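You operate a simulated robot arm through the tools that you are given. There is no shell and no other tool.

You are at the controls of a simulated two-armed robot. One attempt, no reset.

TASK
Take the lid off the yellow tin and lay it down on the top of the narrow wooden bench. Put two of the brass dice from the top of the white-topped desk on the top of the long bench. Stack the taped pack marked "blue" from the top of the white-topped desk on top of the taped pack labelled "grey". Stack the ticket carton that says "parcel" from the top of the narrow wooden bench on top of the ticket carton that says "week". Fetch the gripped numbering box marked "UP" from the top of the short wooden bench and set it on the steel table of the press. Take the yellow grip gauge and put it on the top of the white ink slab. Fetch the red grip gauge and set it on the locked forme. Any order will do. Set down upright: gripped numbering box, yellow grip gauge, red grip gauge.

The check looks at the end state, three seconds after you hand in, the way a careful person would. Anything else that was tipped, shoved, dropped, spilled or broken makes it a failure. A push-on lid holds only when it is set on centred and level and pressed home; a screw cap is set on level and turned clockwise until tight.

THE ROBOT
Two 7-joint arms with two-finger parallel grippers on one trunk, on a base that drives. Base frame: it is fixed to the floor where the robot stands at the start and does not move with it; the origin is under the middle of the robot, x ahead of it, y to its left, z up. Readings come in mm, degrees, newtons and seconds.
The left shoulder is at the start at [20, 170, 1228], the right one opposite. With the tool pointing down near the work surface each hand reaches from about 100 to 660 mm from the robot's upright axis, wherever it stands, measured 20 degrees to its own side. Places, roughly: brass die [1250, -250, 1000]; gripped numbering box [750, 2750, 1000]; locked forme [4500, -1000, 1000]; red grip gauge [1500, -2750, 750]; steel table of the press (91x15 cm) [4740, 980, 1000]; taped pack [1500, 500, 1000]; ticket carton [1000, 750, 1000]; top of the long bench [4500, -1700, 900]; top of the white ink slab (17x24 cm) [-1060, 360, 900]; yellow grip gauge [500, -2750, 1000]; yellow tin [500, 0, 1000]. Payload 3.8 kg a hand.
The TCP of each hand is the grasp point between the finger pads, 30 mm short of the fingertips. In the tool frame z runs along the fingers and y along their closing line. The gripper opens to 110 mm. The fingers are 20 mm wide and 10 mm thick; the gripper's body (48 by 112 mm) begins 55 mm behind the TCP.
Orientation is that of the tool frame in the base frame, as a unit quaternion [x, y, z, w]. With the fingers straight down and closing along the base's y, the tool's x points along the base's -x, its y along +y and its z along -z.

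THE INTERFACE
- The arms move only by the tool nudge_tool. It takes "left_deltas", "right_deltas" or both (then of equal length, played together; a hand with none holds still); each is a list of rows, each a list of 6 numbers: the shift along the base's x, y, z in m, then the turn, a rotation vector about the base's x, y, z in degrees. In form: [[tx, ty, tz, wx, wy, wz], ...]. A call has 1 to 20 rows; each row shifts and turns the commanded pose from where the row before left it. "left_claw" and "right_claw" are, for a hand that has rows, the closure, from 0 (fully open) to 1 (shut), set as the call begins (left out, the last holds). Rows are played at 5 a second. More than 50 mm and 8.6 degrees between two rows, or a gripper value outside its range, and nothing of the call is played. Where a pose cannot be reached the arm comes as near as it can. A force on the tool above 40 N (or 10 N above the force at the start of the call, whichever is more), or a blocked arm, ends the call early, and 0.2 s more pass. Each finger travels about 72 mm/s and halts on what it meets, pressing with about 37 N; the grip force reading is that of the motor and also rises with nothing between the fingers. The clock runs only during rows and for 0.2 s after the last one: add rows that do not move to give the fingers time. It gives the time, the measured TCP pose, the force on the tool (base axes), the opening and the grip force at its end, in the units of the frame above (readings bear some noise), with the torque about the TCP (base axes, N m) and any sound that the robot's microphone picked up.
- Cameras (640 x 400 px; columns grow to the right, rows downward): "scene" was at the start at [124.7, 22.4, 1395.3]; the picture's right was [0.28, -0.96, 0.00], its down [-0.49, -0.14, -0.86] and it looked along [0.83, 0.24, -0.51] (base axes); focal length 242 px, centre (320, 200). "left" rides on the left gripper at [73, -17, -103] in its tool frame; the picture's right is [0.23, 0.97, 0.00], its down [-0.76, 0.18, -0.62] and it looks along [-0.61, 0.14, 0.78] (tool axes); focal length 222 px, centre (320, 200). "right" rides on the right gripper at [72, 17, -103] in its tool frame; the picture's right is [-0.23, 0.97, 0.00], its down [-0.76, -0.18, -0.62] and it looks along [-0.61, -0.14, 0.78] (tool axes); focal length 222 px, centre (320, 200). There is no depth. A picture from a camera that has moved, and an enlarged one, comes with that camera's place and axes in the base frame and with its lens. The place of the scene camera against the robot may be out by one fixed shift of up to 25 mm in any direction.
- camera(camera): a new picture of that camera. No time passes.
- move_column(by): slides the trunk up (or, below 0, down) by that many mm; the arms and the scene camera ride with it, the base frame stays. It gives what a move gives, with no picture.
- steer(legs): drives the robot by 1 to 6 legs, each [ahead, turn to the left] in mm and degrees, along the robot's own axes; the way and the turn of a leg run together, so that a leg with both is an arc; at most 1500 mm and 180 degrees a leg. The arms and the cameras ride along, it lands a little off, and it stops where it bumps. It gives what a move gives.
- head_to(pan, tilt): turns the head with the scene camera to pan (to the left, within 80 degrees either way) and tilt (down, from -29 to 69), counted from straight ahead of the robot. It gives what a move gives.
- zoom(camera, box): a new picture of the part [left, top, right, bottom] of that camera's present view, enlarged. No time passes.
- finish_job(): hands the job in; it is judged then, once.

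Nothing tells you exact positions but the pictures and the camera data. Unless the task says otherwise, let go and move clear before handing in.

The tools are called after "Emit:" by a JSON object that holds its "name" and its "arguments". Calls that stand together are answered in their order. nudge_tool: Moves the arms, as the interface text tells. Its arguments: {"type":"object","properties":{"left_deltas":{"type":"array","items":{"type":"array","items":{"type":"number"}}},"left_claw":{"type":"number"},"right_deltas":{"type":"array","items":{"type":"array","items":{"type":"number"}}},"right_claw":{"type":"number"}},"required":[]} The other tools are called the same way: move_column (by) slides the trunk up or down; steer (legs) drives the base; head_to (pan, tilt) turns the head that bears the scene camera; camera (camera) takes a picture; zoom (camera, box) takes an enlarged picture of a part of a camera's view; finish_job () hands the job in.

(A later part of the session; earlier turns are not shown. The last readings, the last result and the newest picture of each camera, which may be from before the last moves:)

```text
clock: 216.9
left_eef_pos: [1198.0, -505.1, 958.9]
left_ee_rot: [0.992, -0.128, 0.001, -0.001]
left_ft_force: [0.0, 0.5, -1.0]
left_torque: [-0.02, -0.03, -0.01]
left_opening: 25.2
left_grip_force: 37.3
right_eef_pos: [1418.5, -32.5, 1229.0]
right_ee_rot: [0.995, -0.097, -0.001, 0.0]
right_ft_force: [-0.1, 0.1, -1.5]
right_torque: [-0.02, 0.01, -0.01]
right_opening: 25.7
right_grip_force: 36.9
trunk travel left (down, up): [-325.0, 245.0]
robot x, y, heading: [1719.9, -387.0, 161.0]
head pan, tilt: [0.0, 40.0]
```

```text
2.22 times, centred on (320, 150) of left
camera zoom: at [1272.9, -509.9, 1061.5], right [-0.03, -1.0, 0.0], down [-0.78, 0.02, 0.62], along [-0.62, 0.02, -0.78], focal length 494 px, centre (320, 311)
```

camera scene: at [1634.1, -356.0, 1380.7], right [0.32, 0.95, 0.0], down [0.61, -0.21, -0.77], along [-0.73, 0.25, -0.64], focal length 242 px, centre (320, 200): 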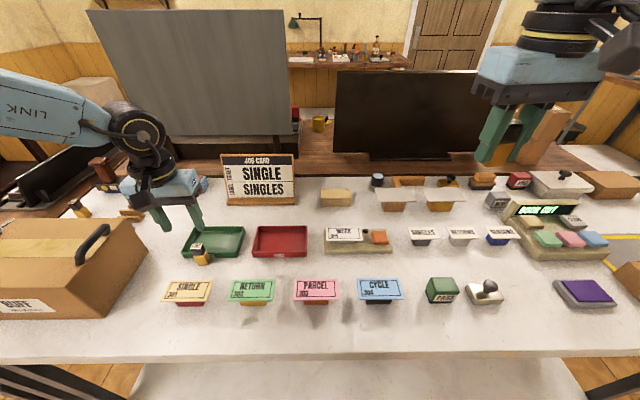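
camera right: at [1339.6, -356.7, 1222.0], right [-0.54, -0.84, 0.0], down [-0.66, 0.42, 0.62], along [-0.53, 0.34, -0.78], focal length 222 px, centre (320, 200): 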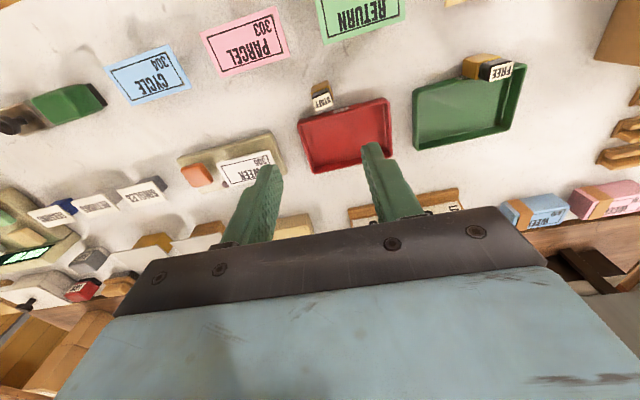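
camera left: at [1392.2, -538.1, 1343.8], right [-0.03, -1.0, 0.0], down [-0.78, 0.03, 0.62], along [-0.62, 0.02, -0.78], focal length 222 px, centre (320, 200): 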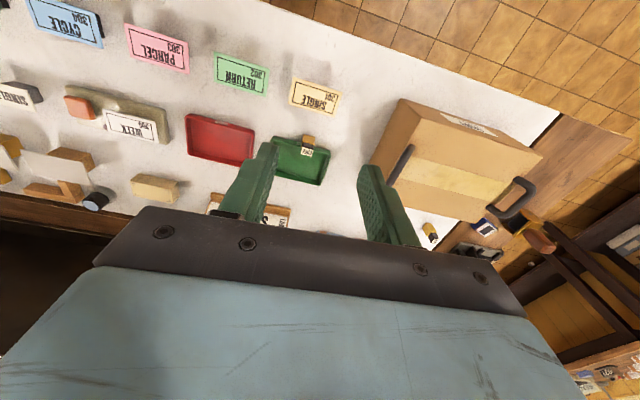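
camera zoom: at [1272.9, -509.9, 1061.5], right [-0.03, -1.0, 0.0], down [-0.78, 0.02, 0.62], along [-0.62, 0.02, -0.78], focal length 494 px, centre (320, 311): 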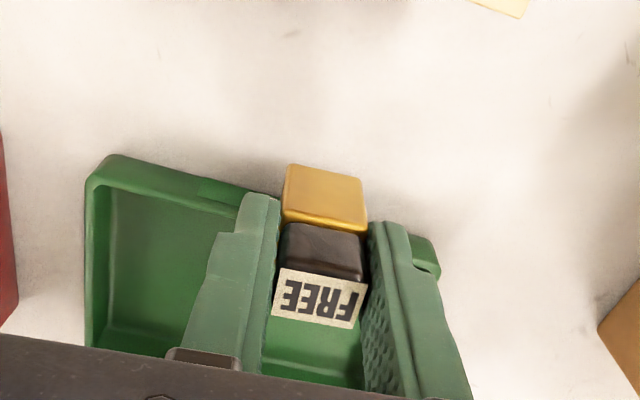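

Both dice are held. Raise the left hand, back off from the desk and turn around to survey the route to the long bench.

Emit:
{"name": "nudge_tool", "arguments": {"left_deltas": [[0.01, 0, 0.04, 0, 0, 0], [0.01, 0, 0.04, 0, 0, 0], [0.02, 0, 0.04, 0, 0, 0], [0.02, 0, 0.04, 0, 0, 0], [0.03, 0, 0.035, 0, 0, 0], [0.03, 0.01, 0.03, 0, 0, 0], [0, 0, 0, 0, 0, 0]]}}

Emit:
{"name": "steer", "arguments": {"legs": [[-250, 0], [0, 100]]}}

Emit:
{"name": "head_to", "arguments": {"pan": 0, "tilt": 15}}

Emit:
{"name": "camera", "arguments": {"camera": "scene"}}

Emit:
{"name": "head_to", "arguments": {"pan": 70, "tilt": 15}}

Emit:
{"name": "camera", "arguments": {"camera": "scene"}}

```text
clock: 218.5
left_eef_pos: [1318.7, -497.5, 1183.4]
left_ee_rot: [0.992, -0.127, 0.0, -0.001]
left_ft_force: [-0.6, 0.0, -0.9]
left_torque: [-0.02, -0.03, 0.01]
left_opening: 25.2
left_grip_force: 36.9
right_eef_pos: [1417.3, -33.1, 1228.7]
right_ee_rot: [0.995, -0.098, 0.0, 0.0]
right_ft_force: [0.7, -0.2, -1.7]
right_torque: [-0.01, 0.0, -0.03]
right_opening: 25.7
right_grip_force: 37.1
trunk travel left (down, up): [-325.0, 245.0]
robot x, y, heading: [1716.6, -386.9, 161.1]
head pan, tilt: [0.0, 40.0]
```

```text
clock: 224.5
left_eef_pos: [2129.7, -840.3, 1184.0]
left_ee_rot: [0.735, 0.678, -0.001, 0.0]
left_ft_force: [-0.9, -1.0, -1.4]
left_torque: [0.01, 0.01, -0.01]
left_opening: 25.3
left_grip_force: 36.9
right_eef_pos: [1655.7, -823.3, 1229.0]
right_ee_rot: [0.715, 0.7, 0.001, -0.001]
right_ft_force: [-0.5, 0.4, -1.2]
right_torque: [-0.01, 0.01, 0.01]
right_opening: 25.4
right_grip_force: 36.7
trunk travel left (down, up): [-325.0, 245.0]
robot x, y, heading: [1949.5, -468.8, -98.5]
head pan, tilt: [0.0, 40.0]
```

```text
clock: 225.4
left_eef_pos: [2129.3, -840.3, 1184.4]
left_ee_rot: [0.735, 0.678, -0.001, 0.0]
left_ft_force: [-0.7, -0.1, -1.9]
left_torque: [0.01, 0.01, 0.0]
left_opening: 25.5
left_grip_force: 37.4
right_eef_pos: [1654.3, -823.3, 1227.6]
right_ee_rot: [0.714, 0.7, 0.0, 0.001]
right_ft_force: [0.1, 0.1, -1.5]
right_torque: [0.0, 0.01, -0.01]
right_opening: 25.4
right_grip_force: 36.9
trunk travel left (down, up): [-325.0, 245.0]
robot x, y, heading: [1949.0, -467.8, -98.8]
head pan, tilt: [0.0, 15.0]
```

```text
taken
camera scene: at [1951.3, -583.0, 1420.2], right [-0.99, 0.15, 0.0], down [0.04, 0.26, -0.97], along [-0.15, -0.95, -0.26], focal length 242 px, centre (320, 200)
```

scene: 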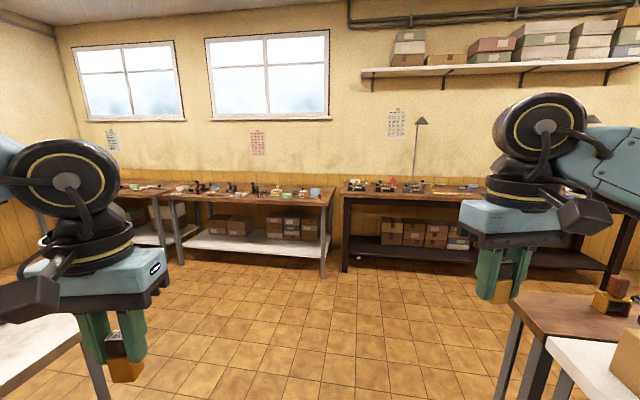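

```text
clock: 226.8
left_eef_pos: [2129.5, -838.9, 1184.0]
left_ee_rot: [0.735, 0.678, -0.001, -0.001]
left_ft_force: [0.3, -0.2, -1.3]
left_torque: [0.01, -0.02, -0.01]
left_opening: 25.6
left_grip_force: 37.4
right_eef_pos: [1655.2, -823.6, 1227.5]
right_ee_rot: [0.714, 0.7, 0.0, 0.001]
right_ft_force: [1.0, -0.1, -1.2]
right_torque: [0.0, 0.0, -0.01]
right_opening: 25.6
right_grip_force: 36.9
trunk travel left (down, up): [-325.0, 245.0]
robot x, y, heading: [1949.9, -465.2, -98.9]
head pan, tilt: [70.0, 15.0]
```

```text
taken
camera scene: at [2047.4, -535.7, 1420.3], right [-0.48, -0.88, 0.0], down [-0.23, 0.12, -0.97], along [0.85, -0.47, -0.26], focal length 242 px, centre (320, 200)
```

scene: 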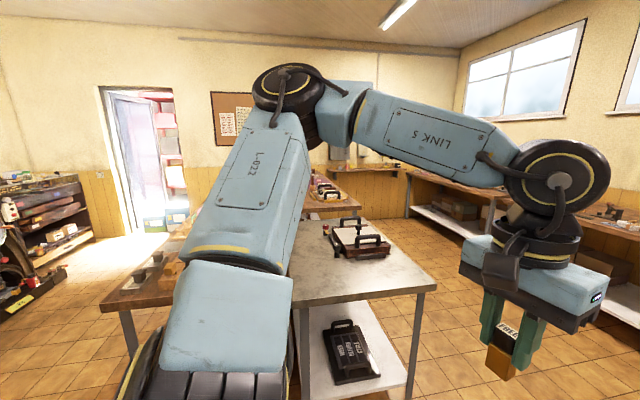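

A marble table stands ahead-left; the long bench should be beyond it. I'll take the corridor between the tables and the wall benches.

Emit:
{"name": "steer", "arguments": {"legs": [[0, -8], [1250, 0], [0, 90], [1300, 0]]}}

Emit:
{"name": "head_to", "arguments": {"pan": 0, "tilt": 20}}

Emit:
{"name": "camera", "arguments": {"camera": "scene"}}

Emit:
{"name": "head_to", "arguments": {"pan": 50, "tilt": 20}}

Emit:
{"name": "camera", "arguments": {"camera": "scene"}}

Emit:
{"name": "head_to", "arguments": {"pan": -60, "tilt": 20}}

Emit:
{"name": "camera", "arguments": {"camera": "scene"}}

```text
clock: 243.6
left_eef_pos: [3223.0, -1949.1, 1183.8]
left_ee_rot: [0.119, 0.993, -0.001, 0.0]
left_ft_force: [-0.4, 0.6, -1.0]
left_torque: [0.02, 0.0, 0.01]
left_opening: 25.2
left_grip_force: 37.5
right_eef_pos: [3130.8, -2413.6, 1228.8]
right_ee_rot: [0.091, 0.996, 0.0, 0.0]
right_ft_force: [0.9, 0.4, -1.5]
right_torque: [-0.03, -0.01, 0.05]
right_opening: 25.7
right_grip_force: 36.7
trunk travel left (down, up): [-325.0, 245.0]
robot x, y, heading: [2825.3, -2061.9, -17.8]
head pan, tilt: [70.0, 15.0]
```

```text
clock: 245.0
left_eef_pos: [3223.0, -1947.9, 1184.5]
left_ee_rot: [0.119, 0.993, 0.0, 0.0]
left_ft_force: [0.2, 0.0, -2.3]
left_torque: [-0.02, 0.01, 0.0]
left_opening: 25.4
left_grip_force: 36.9
right_eef_pos: [3131.4, -2413.4, 1228.5]
right_ee_rot: [0.09, 0.996, 0.0, -0.001]
right_ft_force: [-0.5, -0.4, -2.5]
right_torque: [-0.01, -0.02, -0.01]
right_opening: 25.6
right_grip_force: 36.7
trunk travel left (down, up): [-325.0, 245.0]
robot x, y, heading: [2828.5, -2066.9, -18.1]
head pan, tilt: [0.0, 20.0]
```

```text
taken
camera scene: at [2951.7, -2103.1, 1412.1], right [-0.31, -0.95, 0.0], down [-0.33, 0.1, -0.94], along [0.89, -0.29, -0.34], focal length 242 px, centre (320, 200)
```

scene: 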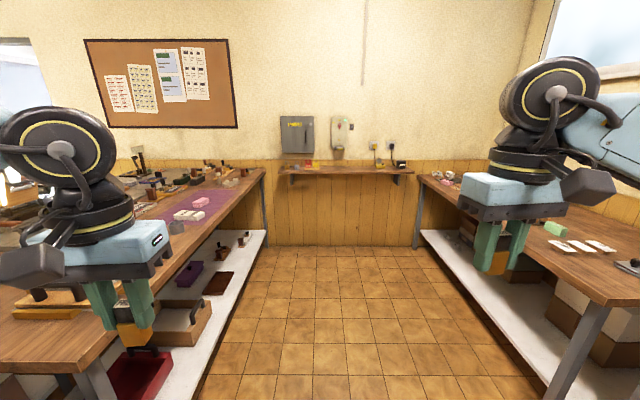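

```text
clock: 246.2
left_eef_pos: [3223.5, -1947.1, 1184.6]
left_ee_rot: [0.119, 0.993, -0.002, 0.0]
left_ft_force: [-1.1, 0.3, -1.6]
left_torque: [-0.03, 0.0, 0.03]
left_opening: 25.5
left_grip_force: 36.7
right_eef_pos: [3132.5, -2414.0, 1227.9]
right_ee_rot: [0.089, 0.996, 0.001, 0.0]
right_ft_force: [-0.8, 0.2, -1.3]
right_torque: [0.01, 0.0, 0.01]
right_opening: 25.4
right_grip_force: 36.8
trunk travel left (down, up): [-325.0, 245.0]
robot x, y, heading: [2823.0, -2065.3, -17.8]
head pan, tilt: [50.0, 20.0]
```

```text
taken
camera scene: at [2941.9, -2025.2, 1412.1], right [0.53, -0.85, 0.0], down [-0.29, -0.18, -0.94], along [0.8, 0.5, -0.34], focal length 242 px, centre (320, 200)
```

scene: 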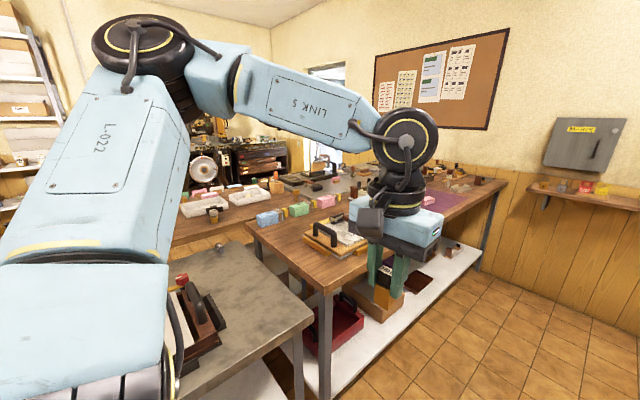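

```text
clock: 248.1
left_eef_pos: [3222.3, -1947.7, 1183.3]
left_ee_rot: [0.118, 0.993, 0.0, 0.0]
left_ft_force: [0.0, 0.4, -1.5]
left_torque: [0.0, 0.02, -0.02]
left_opening: 25.2
left_grip_force: 37.3
right_eef_pos: [3131.1, -2414.7, 1227.9]
right_ee_rot: [0.09, 0.996, 0.0, 0.0]
right_ft_force: [0.0, -0.1, -0.8]
right_torque: [0.01, -0.02, 0.02]
right_opening: 25.7
right_grip_force: 36.8
trunk travel left (down, up): [-325.0, 245.0]
robot x, y, heading: [2824.4, -2064.5, -17.9]
head pan, tilt: [-60.0, 20.0]
```

```text
taken
camera scene: at [2882.7, -2165.7, 1412.1], right [-0.98, -0.21, 0.0], down [-0.07, 0.33, -0.94], along [0.2, -0.92, -0.34], focal length 242 px, centre (320, 200)
```

scene: 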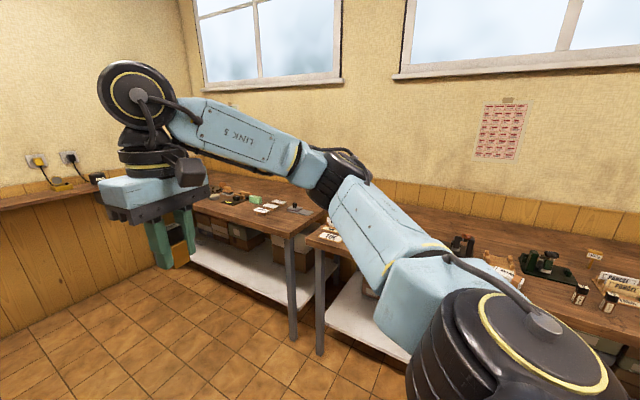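

The long bench (purple mat, formes) is on my left, front edge running parallel to this corridor. Zoom in to find free space.

Emit:
{"name": "head_to", "arguments": {"pan": 25, "tilt": 20}}

Emit:
{"name": "camera", "arguments": {"camera": "scene"}}

Emit:
{"name": "zoom", "arguments": {"camera": "scene", "box": [120, 130, 420, 320]}}

```text
clock: 249.7
left_eef_pos: [3223.4, -1948.0, 1184.8]
left_ee_rot: [0.118, 0.993, 0.0, 0.0]
left_ft_force: [0.2, -0.3, -1.6]
left_torque: [0.02, 0.0, -0.01]
left_opening: 25.4
left_grip_force: 36.8
right_eef_pos: [3131.5, -2413.6, 1228.9]
right_ee_rot: [0.089, 0.996, 0.0, 0.0]
right_ft_force: [-0.9, 0.3, -0.7]
right_torque: [-0.02, -0.02, 0.03]
right_opening: 25.6
right_grip_force: 36.8
trunk travel left (down, up): [-325.0, 245.0]
robot x, y, heading: [2827.4, -2063.4, -17.7]
head pan, tilt: [25.0, 20.0]
```

```text
taken
camera scene: at [2955.5, -2063.1, 1412.1], right [0.12, -0.99, 0.0], down [-0.34, -0.04, -0.94], along [0.93, 0.12, -0.34], focal length 242 px, centre (320, 200)
```

scene: 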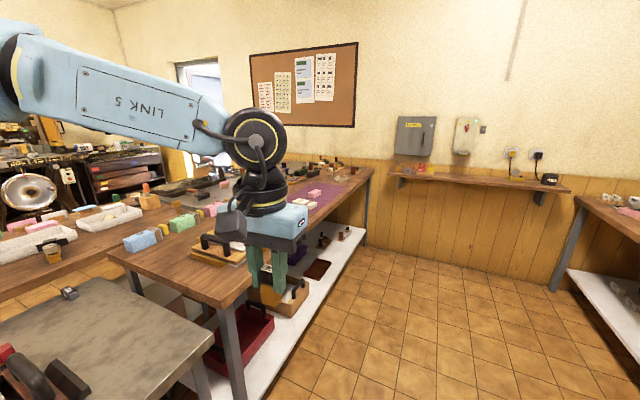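

```text
2.11 times, centred on (270, 225) of scene
camera zoom: at [2955.5, -2063.1, 1412.1], right [0.12, -0.99, 0.0], down [-0.34, -0.04, -0.94], along [0.93, 0.12, -0.34], focal length 508 px, centre (425, 147)
```

zoom: 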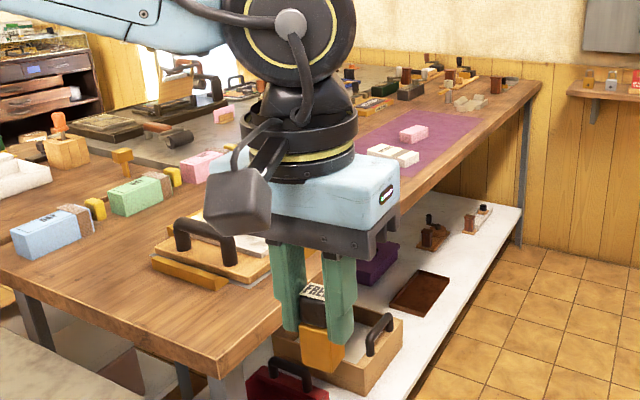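

Drive alongside the long bench and turn to face it.

Emit:
{"name": "steer", "arguments": {"legs": [[650, 0], [0, 90]]}}

Emit:
{"name": "head_to", "arguments": {"pan": 0, "tilt": 35}}

Emit:
{"name": "camera", "arguments": {"camera": "scene"}}

Emit:
{"name": "camera", "arguments": {"camera": "left"}}

Emit:
{"name": "camera", "arguments": {"camera": "right"}}

```text
clock: 257.1
left_eef_pos: [3321.0, -1866.8, 1182.5]
left_ee_rot: [-0.621, 0.784, -0.001, 0.0]
left_ft_force: [0.1, -0.1, -1.3]
left_torque: [-0.02, 0.0, 0.01]
left_opening: 25.4
left_grip_force: 36.7
right_eef_pos: [3786.7, -1955.0, 1228.1]
right_ee_rot: [-0.643, 0.766, 0.001, 0.0]
right_ft_force: [-1.6, 0.0, -2.0]
right_torque: [-0.01, 0.0, -0.01]
right_opening: 25.6
right_grip_force: 37.4
trunk travel left (down, up): [-325.0, 245.0]
robot x, y, heading: [3441.1, -2261.6, 72.3]
head pan, tilt: [25.0, 20.0]
```

```text
clock: 258.0
left_eef_pos: [3321.7, -1866.9, 1183.1]
left_ee_rot: [-0.621, 0.784, -0.002, 0.0]
left_ft_force: [0.4, 0.4, -2.0]
left_torque: [-0.01, 0.0, -0.01]
left_opening: 25.3
left_grip_force: 37.2
right_eef_pos: [3788.0, -1954.6, 1227.3]
right_ee_rot: [-0.644, 0.765, 0.0, 0.0]
right_ft_force: [-0.5, -0.8, -1.7]
right_torque: [0.0, 0.02, -0.01]
right_opening: 25.5
right_grip_force: 37.0
trunk travel left (down, up): [-325.0, 245.0]
robot x, y, heading: [3440.9, -2263.6, 72.4]
head pan, tilt: [0.0, 35.0]
```

```text
taken
camera scene: at [3489.7, -2161.7, 1388.3], right [0.95, -0.3, 0.0], down [-0.17, -0.55, -0.82], along [0.25, 0.78, -0.57], focal length 242 px, centre (320, 200)
```

scene: 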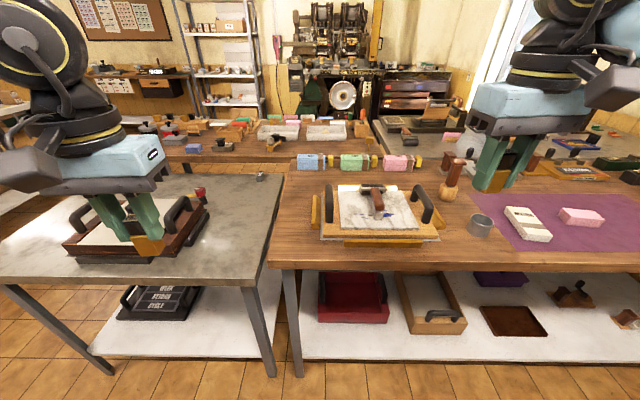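

```text
taken
camera left: at [3319.8, -1942.0, 1286.8], right [-1.0, 0.0, 0.0], down [0.0, 0.78, 0.62], along [0.0, 0.62, -0.78], focal length 222 px, centre (320, 200)
```

left: 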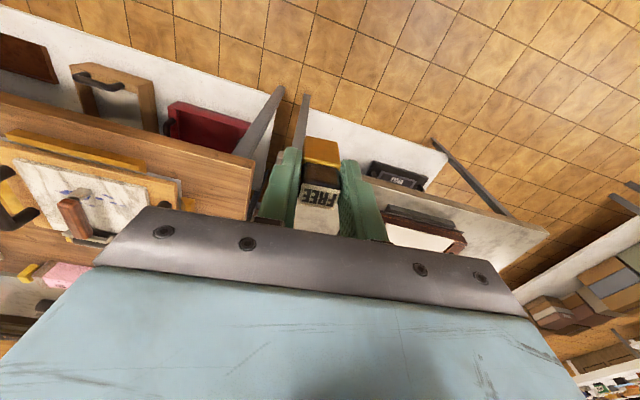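

```text
taken
camera right: at [3757.8, -2022.6, 1331.4], right [-0.92, 0.39, 0.0], down [0.31, 0.72, 0.62], along [0.24, 0.57, -0.78], focal length 222 px, centre (320, 200)
```

right: 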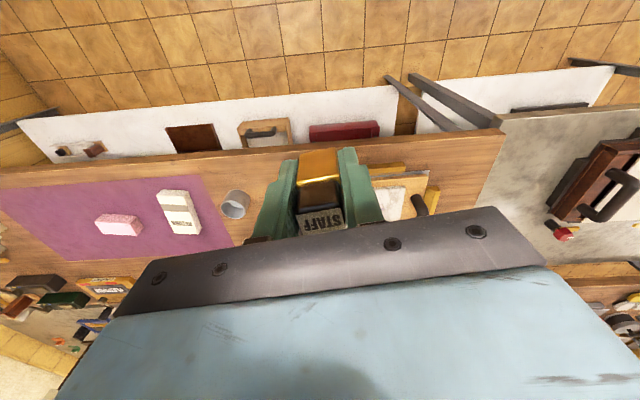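

I'll put FREE on the bare wood at the bench's left corner and STAFF on bare wood right of the wooden tray. Reposition the base.

Emit:
{"name": "steer", "arguments": {"legs": [[0, -90], [190, 0], [0, 90.5], [190, 0]]}}

Emit:
{"name": "camera", "arguments": {"camera": "scene"}}

Emit:
{"name": "camera", "arguments": {"camera": "left"}}

Emit:
{"name": "camera", "arguments": {"camera": "right"}}

```text
clock: 268.3
left_eef_pos: [3557.5, -1743.5, 1183.4]
left_ee_rot: [-0.622, 0.783, -0.001, -0.001]
left_ft_force: [-0.1, 0.1, -1.6]
left_torque: [0.0, -0.02, 0.0]
left_opening: 25.2
left_grip_force: 37.2
right_eef_pos: [4024.9, -1829.7, 1228.5]
right_ee_rot: [-0.645, 0.764, -0.001, 0.0]
right_ft_force: [-0.2, -0.2, -2.1]
right_torque: [0.03, 0.0, -0.01]
right_opening: 25.5
right_grip_force: 36.8
trunk travel left (down, up): [-325.0, 245.0]
robot x, y, heading: [3681.7, -2137.8, 72.7]
head pan, tilt: [0.0, 35.0]
```

```text
taken
camera scene: at [3727.4, -2037.1, 1388.2], right [0.95, -0.3, 0.0], down [-0.17, -0.55, -0.82], along [0.24, 0.78, -0.57], focal length 242 px, centre (320, 200)
```

scene: 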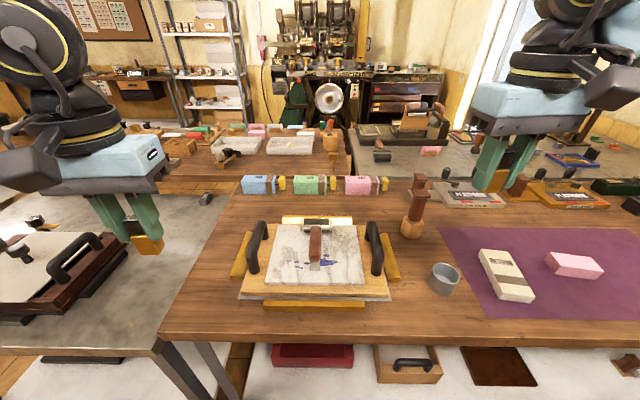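

```text
taken
camera left: at [3556.6, -1818.0, 1286.7], right [-1.0, 0.0, 0.0], down [0.0, 0.78, 0.62], along [0.0, 0.62, -0.78], focal length 222 px, centre (320, 200)
```

left: 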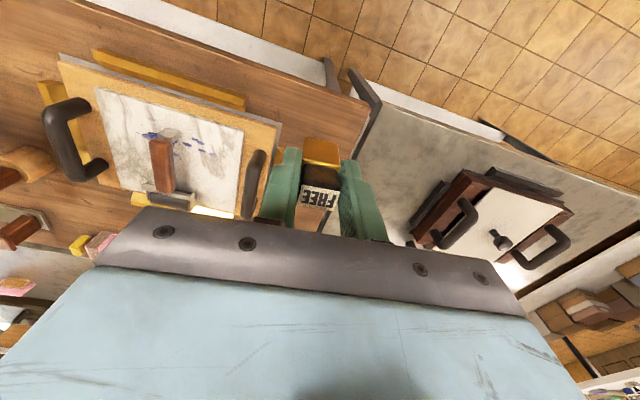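

```text
taken
camera right: at [3994.9, -1897.1, 1331.3], right [-0.92, 0.39, 0.0], down [0.3, 0.72, 0.62], along [0.24, 0.57, -0.78], focal length 222 px, centre (320, 200)
```

right: 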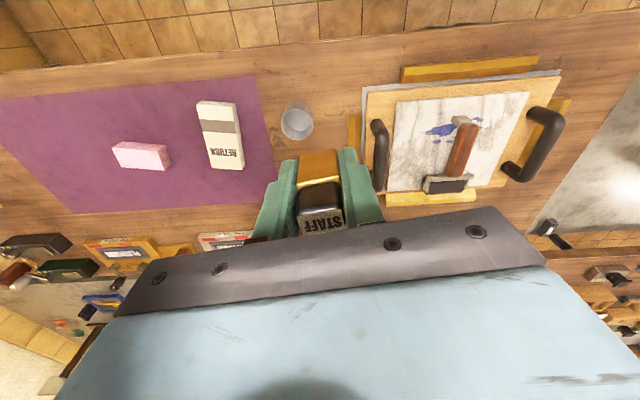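

Target spots: STAFF at (4030,-1815), FREE at (3565,-1685), both on bare wood. Move over and part-lower.

Emit:
{"name": "nudge_tool", "arguments": {"right_deltas": [[0.003, 0.008, -0.03, 0, 0, 0], [0.002, 0.007, -0.04, 0, 0, 0], [0, 0, -0.04, 0, 0, 0], [0, 0, -0.04, 0, 0, 0], [0, 0, -0.04, 0, 0, 0], [0, 0, -0.04, 0, 0, 0], [0, 0, -0.03, 0, 0, 0], [0, 0, 0, 0, 0, 0]], "left_deltas": [[0.003, 0.02, 0, 0, 0, 0], [0.004, 0.02, 0, 0, 0, 0], [0, 0.018, -0.03, 0, 0, 0], [0, 0, -0.04, 0, 0, 0], [0, 0, -0.04, 0, 0, 0], [0, 0, -0.04, 0, 0, 0], [0, 0, -0.04, 0, 0, 0], [0, 0, 0, 0, 0, 0]]}}

Emit:
{"name": "camera", "arguments": {"camera": "left"}}

Emit:
{"name": "camera", "arguments": {"camera": "right"}}

Emit:
{"name": "camera", "arguments": {"camera": "scene"}}

```text
clock: 270.1
left_eef_pos: [3563.3, -1686.2, 993.4]
left_ee_rot: [-0.622, 0.783, -0.001, 0.002]
left_ft_force: [-0.3, -0.7, -1.5]
left_torque: [0.02, 0.01, -0.03]
left_opening: 25.2
left_grip_force: 37.0
right_eef_pos: [4028.1, -1817.0, 969.8]
right_ee_rot: [-0.645, 0.764, 0.001, 0.001]
right_ft_force: [0.0, 0.1, -1.5]
right_torque: [0.03, 0.02, 0.01]
right_opening: 25.7
right_grip_force: 36.7
trunk travel left (down, up): [-325.0, 245.0]
robot x, y, heading: [3678.4, -2135.6, 72.6]
head pan, tilt: [0.0, 35.0]
```

```text
taken
camera left: at [3562.9, -1761.6, 1096.6], right [-1.0, 0.0, 0.0], down [0.0, 0.78, 0.62], along [0.0, 0.62, -0.78], focal length 222 px, centre (320, 200)
```

left: 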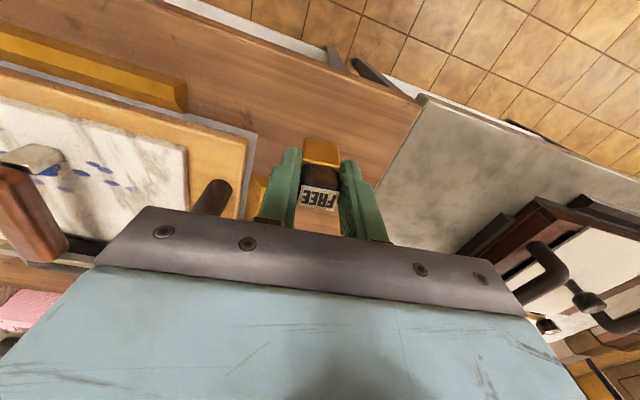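

```text
taken
camera right: at [3999.6, -1884.4, 1072.2], right [-0.92, 0.39, 0.0], down [0.3, 0.72, 0.62], along [0.24, 0.58, -0.78], focal length 222 px, centre (320, 200)
```

right: 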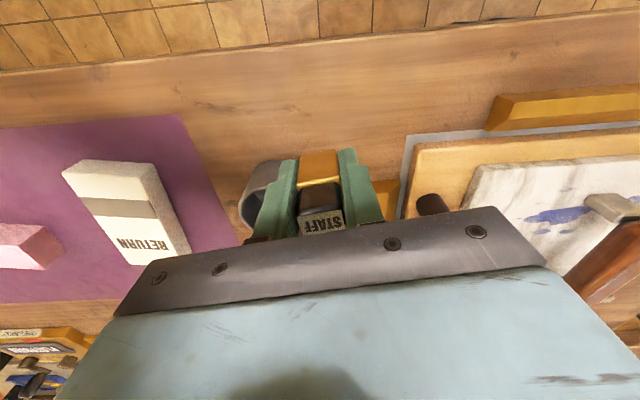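

```text
taken
camera scene: at [3727.0, -2038.3, 1388.4], right [0.95, -0.3, 0.0], down [-0.17, -0.55, -0.82], along [0.24, 0.78, -0.57], focal length 242 px, centre (320, 200)
```

scene: 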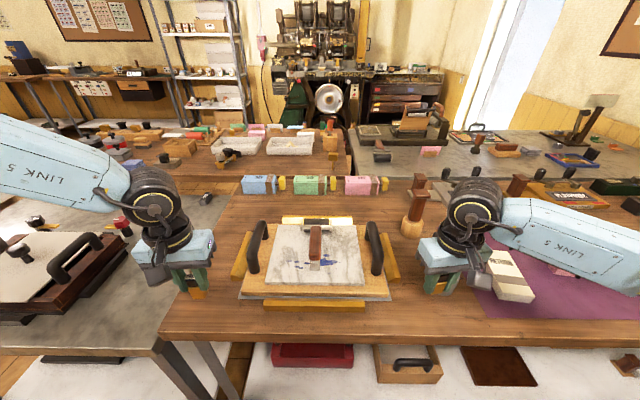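

Shift both hands slightly away from the cup and the tray's wedges, then lower to contact.

Emit:
{"name": "nudge_tool", "arguments": {"right_deltas": [[-0.003, -0.011, 0, 0, 0, 0], [0, -0.011, 0, 0, 0, 0], [0, 0, -0.02, 0, 0, 0], [0, 0, -0.015, 0, 0, 0], [0, 0, 0, 0, 0, 0]], "left_deltas": [[-0.008, -0.004, 0, 0, 0, 0], [-0.008, -0.004, 0, 0, 0, 0], [0, 0, -0.02, 0, 0, 0], [0, 0, -0.02, 0, 0, 0], [0, 0, 0, 0, 0, 0]]}}

Emit:
{"name": "nudge_tool", "arguments": {"right_deltas": [[0, 0, -0.004, 0, 0, 0], [0, 0, -0.004, 0, 0, 0], [0, 0, -0.003, 0, 0, 0], [0, 0, 0, 0, 0, 0]]}}

Emit:
{"name": "camera", "arguments": {"camera": "right"}}

Emit:
{"name": "zoom", "arguments": {"camera": "scene", "box": [370, 180, 560, 340]}}

```text
clock: 271.3
left_eef_pos: [3546.4, -1694.1, 954.6]
left_ee_rot: [-0.622, 0.783, -0.001, 0.0]
left_ft_force: [1.0, -0.7, -2.1]
left_torque: [-0.01, 0.01, -0.01]
left_opening: 25.5
left_grip_force: 36.6
right_eef_pos: [4026.2, -1838.7, 934.0]
right_ee_rot: [-0.644, 0.765, 0.001, 0.001]
right_ft_force: [0.1, -0.1, -2.3]
right_torque: [0.04, 0.02, 0.02]
right_opening: 25.7
right_grip_force: 36.7
trunk travel left (down, up): [-325.0, 245.0]
robot x, y, heading: [3681.7, -2136.9, 72.5]
head pan, tilt: [0.0, 35.0]
```

```text
clock: 272.3
left_eef_pos: [3547.6, -1693.0, 953.9]
left_ee_rot: [-0.622, 0.783, -0.001, 0.0]
left_ft_force: [0.2, 0.4, -2.5]
left_torque: [-0.02, 0.04, -0.03]
left_opening: 25.3
left_grip_force: 37.6
right_eef_pos: [4025.1, -1836.9, 922.0]
right_ee_rot: [-0.644, 0.765, 0.0, 0.001]
right_ft_force: [-0.3, -0.3, -1.6]
right_torque: [-0.03, 0.01, 0.01]
right_opening: 25.6
right_grip_force: 37.3
trunk travel left (down, up): [-325.0, 245.0]
robot x, y, heading: [3677.3, -2140.0, 72.6]
head pan, tilt: [0.0, 35.0]
```

```text
taken
camera right: at [3996.8, -1905.1, 1025.3], right [-0.92, 0.39, 0.0], down [0.3, 0.72, 0.62], along [0.24, 0.57, -0.78], focal length 222 px, centre (320, 200)
```

right: 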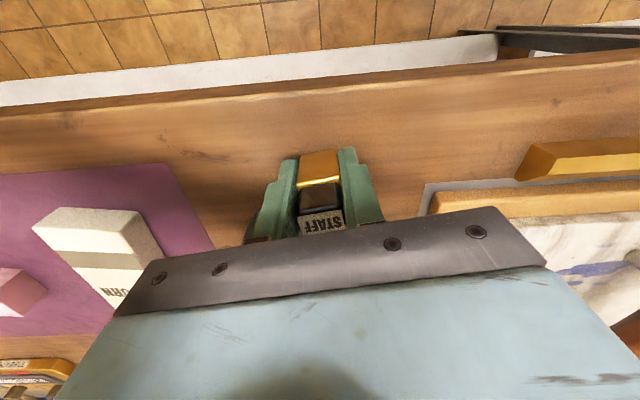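

```text
2.50 times, centred on (465, 260) of scene
camera zoom: at [3727.1, -2037.9, 1388.3], right [0.95, -0.3, 0.0], down [-0.17, -0.55, -0.82], along [0.24, 0.78, -0.57], focal length 604 px, centre (-42, 50)
```

zoom: 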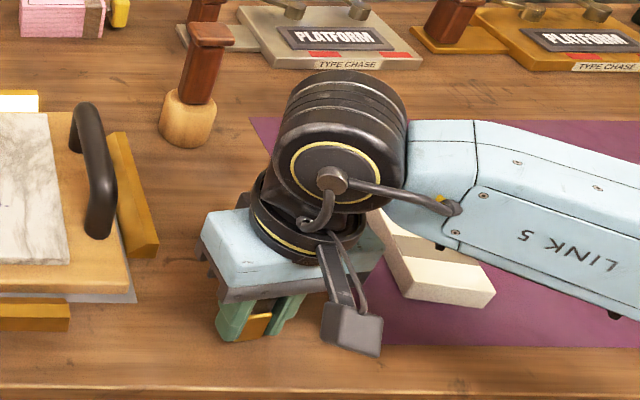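

Emit:
{"name": "nudge_tool", "arguments": {"right_deltas": [[0, 0, -0.002, 0, 0, 0], [0, 0, -0.002, 0, 0, 0], [0, 0, 0, 0, 0, 0]], "left_deltas": [[0, 0, -0.004, 0, 0, 0], [0, 0, -0.004, 0, 0, 0], [0, 0, 0, 0, 0, 0]]}}

Emit:
{"name": "nudge_tool", "arguments": {"right_deltas": [[0, 0, -0.0015, 0, 0, 0], [0, 0, -0.0015, 0, 0, 0], [0, 0, 0, 0, 0, 0]], "left_deltas": [[0, 0, -0.0015, 0, 0, 0], [0, 0, -0.0015, 0, 0, 0], [0, 0, 0, 0, 0, 0]]}}

Emit:
{"name": "nudge_tool", "arguments": {"right_deltas": [[0, 0, -0.0015, 0, 0, 0], [0, 0, 0, 0, 0, 0]], "left_deltas": [[0, 0, -0.0015, 0, 0, 0], [0, 0, 0, 0, 0, 0]]}}

```text
clock: 273.1
left_eef_pos: [3547.5, -1694.7, 946.0]
left_ee_rot: [-0.622, 0.783, 0.0, 0.001]
left_ft_force: [-0.6, 0.0, -1.8]
left_torque: [0.01, 0.02, -0.03]
left_opening: 25.3
left_grip_force: 36.6
right_eef_pos: [4026.1, -1836.7, 918.7]
right_ee_rot: [-0.645, 0.764, 0.0, 0.001]
right_ft_force: [0.2, 0.7, -2.0]
right_torque: [-0.03, 0.03, -0.01]
right_opening: 25.5
right_grip_force: 36.4
trunk travel left (down, up): [-325.0, 245.0]
robot x, y, heading: [3677.2, -2137.1, 72.6]
head pan, tilt: [0.0, 35.0]
```

```text
clock: 273.9
left_eef_pos: [3548.9, -1694.0, 943.0]
left_ee_rot: [-0.622, 0.783, -0.001, 0.0]
left_ft_force: [-0.6, -0.4, -0.7]
left_torque: [0.02, 0.01, 0.0]
left_opening: 25.3
left_grip_force: 37.3
right_eef_pos: [4025.2, -1835.9, 917.0]
right_ee_rot: [-0.645, 0.764, 0.001, 0.001]
right_ft_force: [-0.4, 0.0, 1.8]
right_torque: [-0.04, -0.03, 0.02]
right_opening: 25.4
right_grip_force: 37.0
trunk travel left (down, up): [-325.0, 245.0]
robot x, y, heading: [3677.2, -2137.1, 73.0]
head pan, tilt: [0.0, 35.0]
```

```text
clock: 274.5
left_eef_pos: [3547.8, -1694.5, 941.3]
left_ee_rot: [-0.622, 0.783, -0.001, 0.001]
left_ft_force: [0.6, 0.5, -0.6]
left_torque: [-0.02, -0.01, 0.04]
left_opening: 25.5
left_grip_force: 37.3
right_eef_pos: [4025.3, -1837.6, 915.5]
right_ee_rot: [-0.645, 0.764, 0.001, 0.002]
right_ft_force: [1.2, -1.3, 19.2]
right_torque: [-0.16, -0.02, 0.0]
right_opening: 25.6
right_grip_force: 37.5
trunk travel left (down, up): [-325.0, 245.0]
robot x, y, heading: [3676.6, -2139.4, 72.9]
head pan, tilt: [0.0, 35.0]
```

STAFF is down. Release it, and lower FREE the last bit.

Emit:
{"name": "nudge_tool", "arguments": {"right_deltas": [[0, 0, 0.001, 0, 0, 0], [0, 0, 0, 0, 0, 0], [0, 0, 0, 0, 0, 0]], "right_claw": 0.6, "left_deltas": [[0, 0, -0.0015, 0, 0, 0], [0, 0, -0.001, 0, 0, 0], [0, 0, 0, 0, 0, 0]]}}

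Emit:
{"name": "nudge_tool", "arguments": {"right_deltas": [[0, 0, 0.01, 0, 0, 0], [0, 0, 0.02, 0, 0, 0], [0, 0, 0.03, 0, 0, 0], [0, 0, 0.04, 0, 0, 0], [0, 0, 0.04, 0, 0, 0], [0, 0, 0.04, 0, 0, 0], [0, 0, 0.04, 0, 0, 0], [0, 0, 0.04, 0, 0, 0]]}}

Emit:
{"name": "camera", "arguments": {"camera": "right"}}

Emit:
{"name": "camera", "arguments": {"camera": "scene"}}

```text
clock: 275.3
left_eef_pos: [3546.1, -1693.1, 938.2]
left_ee_rot: [-0.622, 0.783, -0.001, 0.001]
left_ft_force: [-0.6, -0.9, -1.1]
left_torque: [0.03, 0.0, 0.02]
left_opening: 25.4
left_grip_force: 37.0
right_eef_pos: [4025.8, -1836.1, 914.3]
right_ee_rot: [-0.645, 0.764, 0.0, 0.0]
right_ft_force: [0.1, 1.2, 0.3]
right_torque: [0.05, -0.03, 0.0]
right_opening: 43.9
right_grip_force: 0.0
trunk travel left (down, up): [-325.0, 245.0]
robot x, y, heading: [3675.5, -2137.2, 72.8]
head pan, tilt: [0.0, 35.0]
```

```text
clock: 277.1
left_eef_pos: [3546.8, -1693.8, 937.2]
left_ee_rot: [-0.623, 0.782, -0.001, 0.001]
left_ft_force: [-0.2, -0.3, -1.9]
left_torque: [0.0, 0.0, 0.0]
left_opening: 25.3
left_grip_force: 36.4
right_eef_pos: [4025.4, -1838.0, 1175.9]
right_ee_rot: [-0.645, 0.764, 0.0, 0.0]
right_ft_force: [-0.3, -0.2, 0.4]
right_torque: [-0.04, 0.0, 0.01]
right_opening: 44.1
right_grip_force: 0.2
trunk travel left (down, up): [-325.0, 245.0]
robot x, y, heading: [3679.9, -2138.3, 72.6]
head pan, tilt: [0.0, 35.0]
```

```text
taken
camera right: at [3996.5, -1904.9, 1278.7], right [-0.92, 0.39, 0.0], down [0.3, 0.72, 0.62], along [0.24, 0.57, -0.78], focal length 222 px, centre (320, 200)
```

right: 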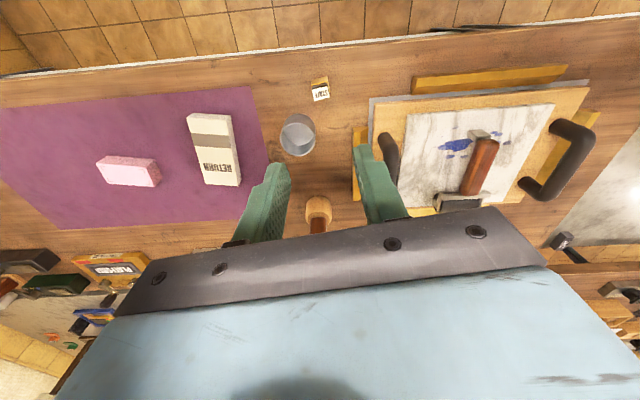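

```text
taken
camera scene: at [3726.5, -2038.2, 1388.3], right [0.95, -0.3, 0.0], down [-0.17, -0.55, -0.82], along [0.24, 0.78, -0.57], focal length 242 px, centre (320, 200)
```

scene: 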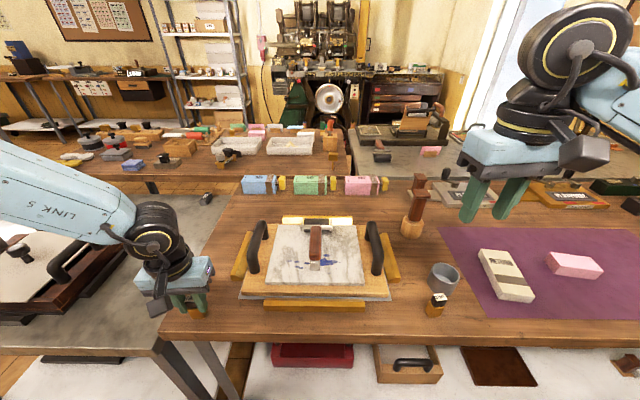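

STAFF stands upright on the bench. Continue lowering FREE.

Emit:
{"name": "nudge_tool", "arguments": {"left_deltas": [[0, 0, -0.001, 0, 0, 0], [0, 0, -0.001, 0, 0, 0], [0, 0, 0, 0, 0, 0]]}}

Emit:
{"name": "nudge_tool", "arguments": {"left_deltas": [[0, 0, -0.001, 0, 0, 0], [0, 0, -0.001, 0, 0, 0], [0, 0, 0, 0, 0, 0]]}}

```text
clock: 277.9
left_eef_pos: [3549.5, -1694.0, 936.2]
left_ee_rot: [-0.622, 0.783, -0.001, 0.0]
left_ft_force: [-0.5, -0.1, 1.1]
left_torque: [-0.01, 0.06, 0.0]
left_opening: 25.5
left_grip_force: 37.1
right_eef_pos: [4026.9, -1837.2, 1175.2]
right_ee_rot: [-0.645, 0.764, 0.0, 0.001]
right_ft_force: [-0.7, 0.5, -1.0]
right_torque: [-0.01, 0.01, 0.01]
right_opening: 43.6
right_grip_force: 0.2
trunk travel left (down, up): [-325.0, 245.0]
robot x, y, heading: [3675.6, -2138.1, 72.6]
head pan, tilt: [0.0, 35.0]
```

```text
clock: 278.7
left_eef_pos: [3547.5, -1694.4, 936.9]
left_ee_rot: [-0.623, 0.782, 0.0, 0.002]
left_ft_force: [-6.6, 0.3, 27.3]
left_torque: [-0.05, 0.28, 0.01]
left_opening: 25.6
left_grip_force: 36.8
right_eef_pos: [4025.0, -1838.9, 1175.4]
right_ee_rot: [-0.644, 0.765, 0.0, 0.001]
right_ft_force: [0.7, 0.2, -0.7]
right_torque: [0.0, 0.08, 0.0]
right_opening: 44.1
right_grip_force: 0.1
trunk travel left (down, up): [-325.0, 245.0]
robot x, y, heading: [3679.2, -2140.3, 72.7]
head pan, tilt: [0.0, 35.0]
```

Contact. Ease off, release and lift.

Emit:
{"name": "nudge_tool", "arguments": {"left_deltas": [[0, 0, 0.0018, 0, 0, 0], [0, 0, 0, 0, 0, 0]]}}

Emit:
{"name": "nudge_tool", "arguments": {"left_deltas": [[0, 0, 0, 0, 0, 0], [0, 0, 0, 0, 0, 0], [0, 0, 0, 0, 0, 0]], "left_claw": 0.6}}

Emit:
{"name": "nudge_tool", "arguments": {"left_deltas": [[0, 0, 0.01, 0, 0, 0], [0, 0, 0.02, 0, 0, 0], [0, 0, 0.03, 0, 0, 0], [0, 0, 0.04, 0, 0, 0], [0, 0, 0.04, 0, 0, 0], [0, 0, 0.04, 0, 0, 0], [0, 0, 0.04, 0, 0, 0], [0, 0, 0.03, 0, 0, 0]]}}

Emit:
{"name": "camera", "arguments": {"camera": "scene"}}

Emit:
{"name": "camera", "arguments": {"camera": "left"}}

```text
clock: 279.3
left_eef_pos: [3547.3, -1694.2, 936.6]
left_ee_rot: [-0.621, 0.783, 0.0, 0.0]
left_ft_force: [-2.1, 3.3, 12.2]
left_torque: [0.21, 0.0, 0.01]
left_opening: 25.2
left_grip_force: 36.9
right_eef_pos: [4026.0, -1837.0, 1173.7]
right_ee_rot: [-0.644, 0.765, 0.0, 0.001]
right_ft_force: [0.8, -0.3, 0.2]
right_torque: [0.03, -0.03, -0.01]
right_opening: 44.2
right_grip_force: 0.2
trunk travel left (down, up): [-325.0, 245.0]
robot x, y, heading: [3676.6, -2140.6, 72.9]
head pan, tilt: [0.0, 35.0]
```

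```text
clock: 280.1
left_eef_pos: [3547.6, -1693.4, 937.0]
left_ee_rot: [-0.622, 0.783, -0.001, 0.0]
left_ft_force: [-0.9, 0.5, 0.3]
left_torque: [0.01, 0.0, 0.01]
left_opening: 43.9
left_grip_force: 0.2
right_eef_pos: [4026.5, -1836.7, 1175.0]
right_ee_rot: [-0.645, 0.764, 0.0, 0.0]
right_ft_force: [1.0, -0.1, -0.5]
right_torque: [0.03, -0.02, 0.03]
right_opening: 44.0
right_grip_force: 0.0
trunk travel left (down, up): [-325.0, 245.0]
robot x, y, heading: [3680.6, -2136.5, 72.6]
head pan, tilt: [0.0, 35.0]
```

```text
clock: 281.9
left_eef_pos: [3548.3, -1693.6, 1186.7]
left_ee_rot: [-0.622, 0.783, -0.001, 0.0]
left_ft_force: [0.0, 0.6, -0.2]
left_torque: [-0.01, 0.02, -0.01]
left_opening: 43.8
left_grip_force: 0.1
right_eef_pos: [4026.2, -1839.1, 1174.5]
right_ee_rot: [-0.645, 0.765, 0.0, 0.0]
right_ft_force: [-0.5, -0.6, -0.5]
right_torque: [-0.01, 0.04, 0.02]
right_opening: 44.0
right_grip_force: 0.0
trunk travel left (down, up): [-325.0, 245.0]
robot x, y, heading: [3677.2, -2142.2, 73.0]
head pan, tilt: [0.0, 35.0]
```

```text
taken
camera scene: at [3727.1, -2038.4, 1388.3], right [0.95, -0.3, 0.0], down [-0.17, -0.55, -0.82], along [0.24, 0.78, -0.57], focal length 242 px, centre (320, 200)
```

scene: 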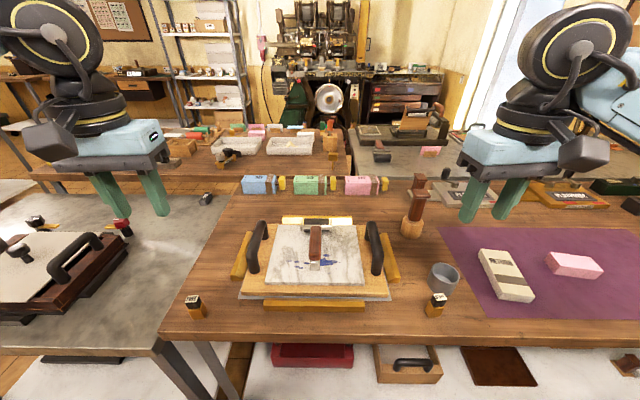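

```text
taken
camera left: at [3547.7, -1768.9, 1289.6], right [-1.0, 0.0, 0.0], down [0.0, 0.78, 0.62], along [0.0, 0.62, -0.78], focal length 222 px, centre (320, 200)
```

left: 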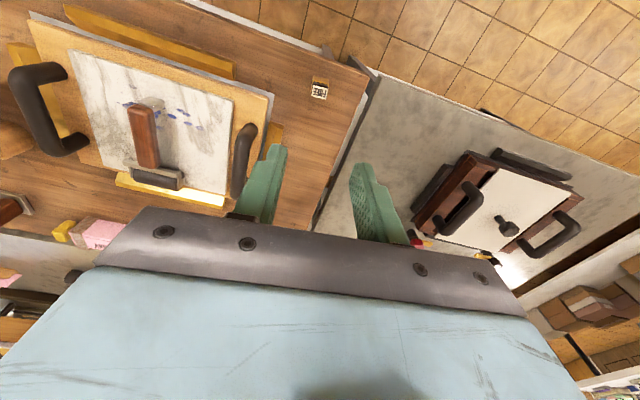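

Both dice are placed. While here, look for the locked forme around (4500,-1000).

Emit:
{"name": "head_to", "arguments": {"pan": -25, "tilt": 25}}

Emit:
{"name": "camera", "arguments": {"camera": "scene"}}

Emit:
{"name": "zoom", "arguments": {"camera": "scene", "box": [180, 100, 420, 250]}}

Emit:
{"name": "zoom", "arguments": {"camera": "scene", "box": [400, 120, 640, 270]}}

```text
clock: 282.8
left_eef_pos: [3548.2, -1693.4, 1186.3]
left_ee_rot: [-0.622, 0.783, -0.001, 0.001]
left_ft_force: [0.1, 0.1, -0.2]
left_torque: [0.01, 0.01, -0.01]
left_opening: 43.8
left_grip_force: 0.1
right_eef_pos: [4025.5, -1834.8, 1175.2]
right_ee_rot: [-0.645, 0.764, 0.0, 0.0]
right_ft_force: [0.1, -0.3, -0.7]
right_torque: [-0.01, 0.0, 0.03]
right_opening: 43.8
right_grip_force: 0.0
trunk travel left (down, up): [-325.0, 245.0]
robot x, y, heading: [3676.5, -2137.8, 72.7]
head pan, tilt: [-25.0, 25.0]
```

```text
taken
camera scene: at [3762.9, -2053.9, 1404.0], right [0.74, -0.67, 0.0], down [-0.28, -0.31, -0.91], along [0.61, 0.67, -0.42], focal length 242 px, centre (320, 200)
```

scene: 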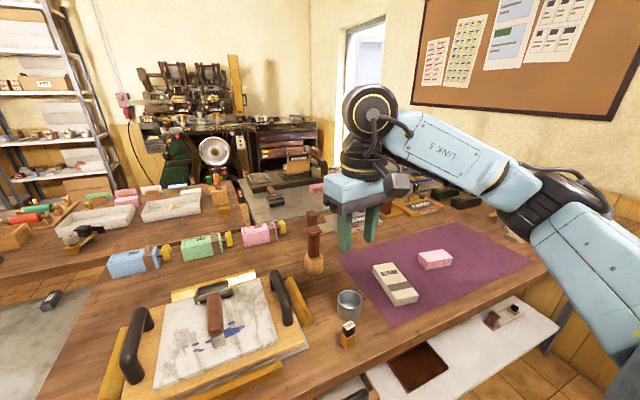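

```text
2.67 times, centred on (300, 175) of scene
camera zoom: at [3762.9, -2053.9, 1404.0], right [0.74, -0.67, 0.0], down [-0.28, -0.31, -0.91], along [0.61, 0.67, -0.42], focal length 644 px, centre (373, 267)
```

zoom: 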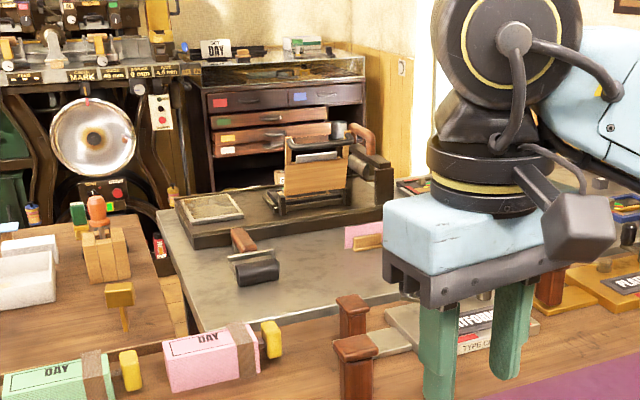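

```text
2.67 times, centred on (520, 195) of scene
camera zoom: at [3762.9, -2053.9, 1404.0], right [0.74, -0.67, 0.0], down [-0.28, -0.31, -0.91], along [0.61, 0.67, -0.42], focal length 644 px, centre (-213, 213)
```

zoom: 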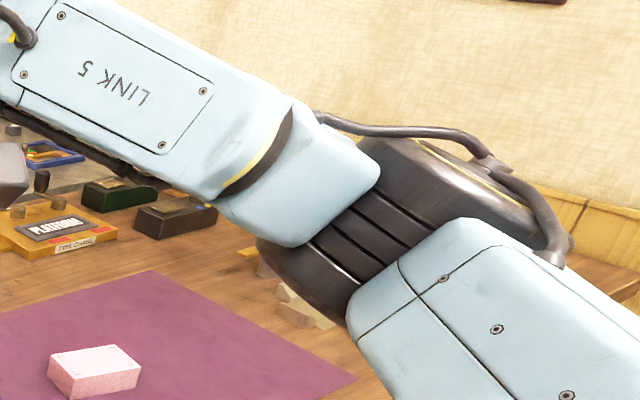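

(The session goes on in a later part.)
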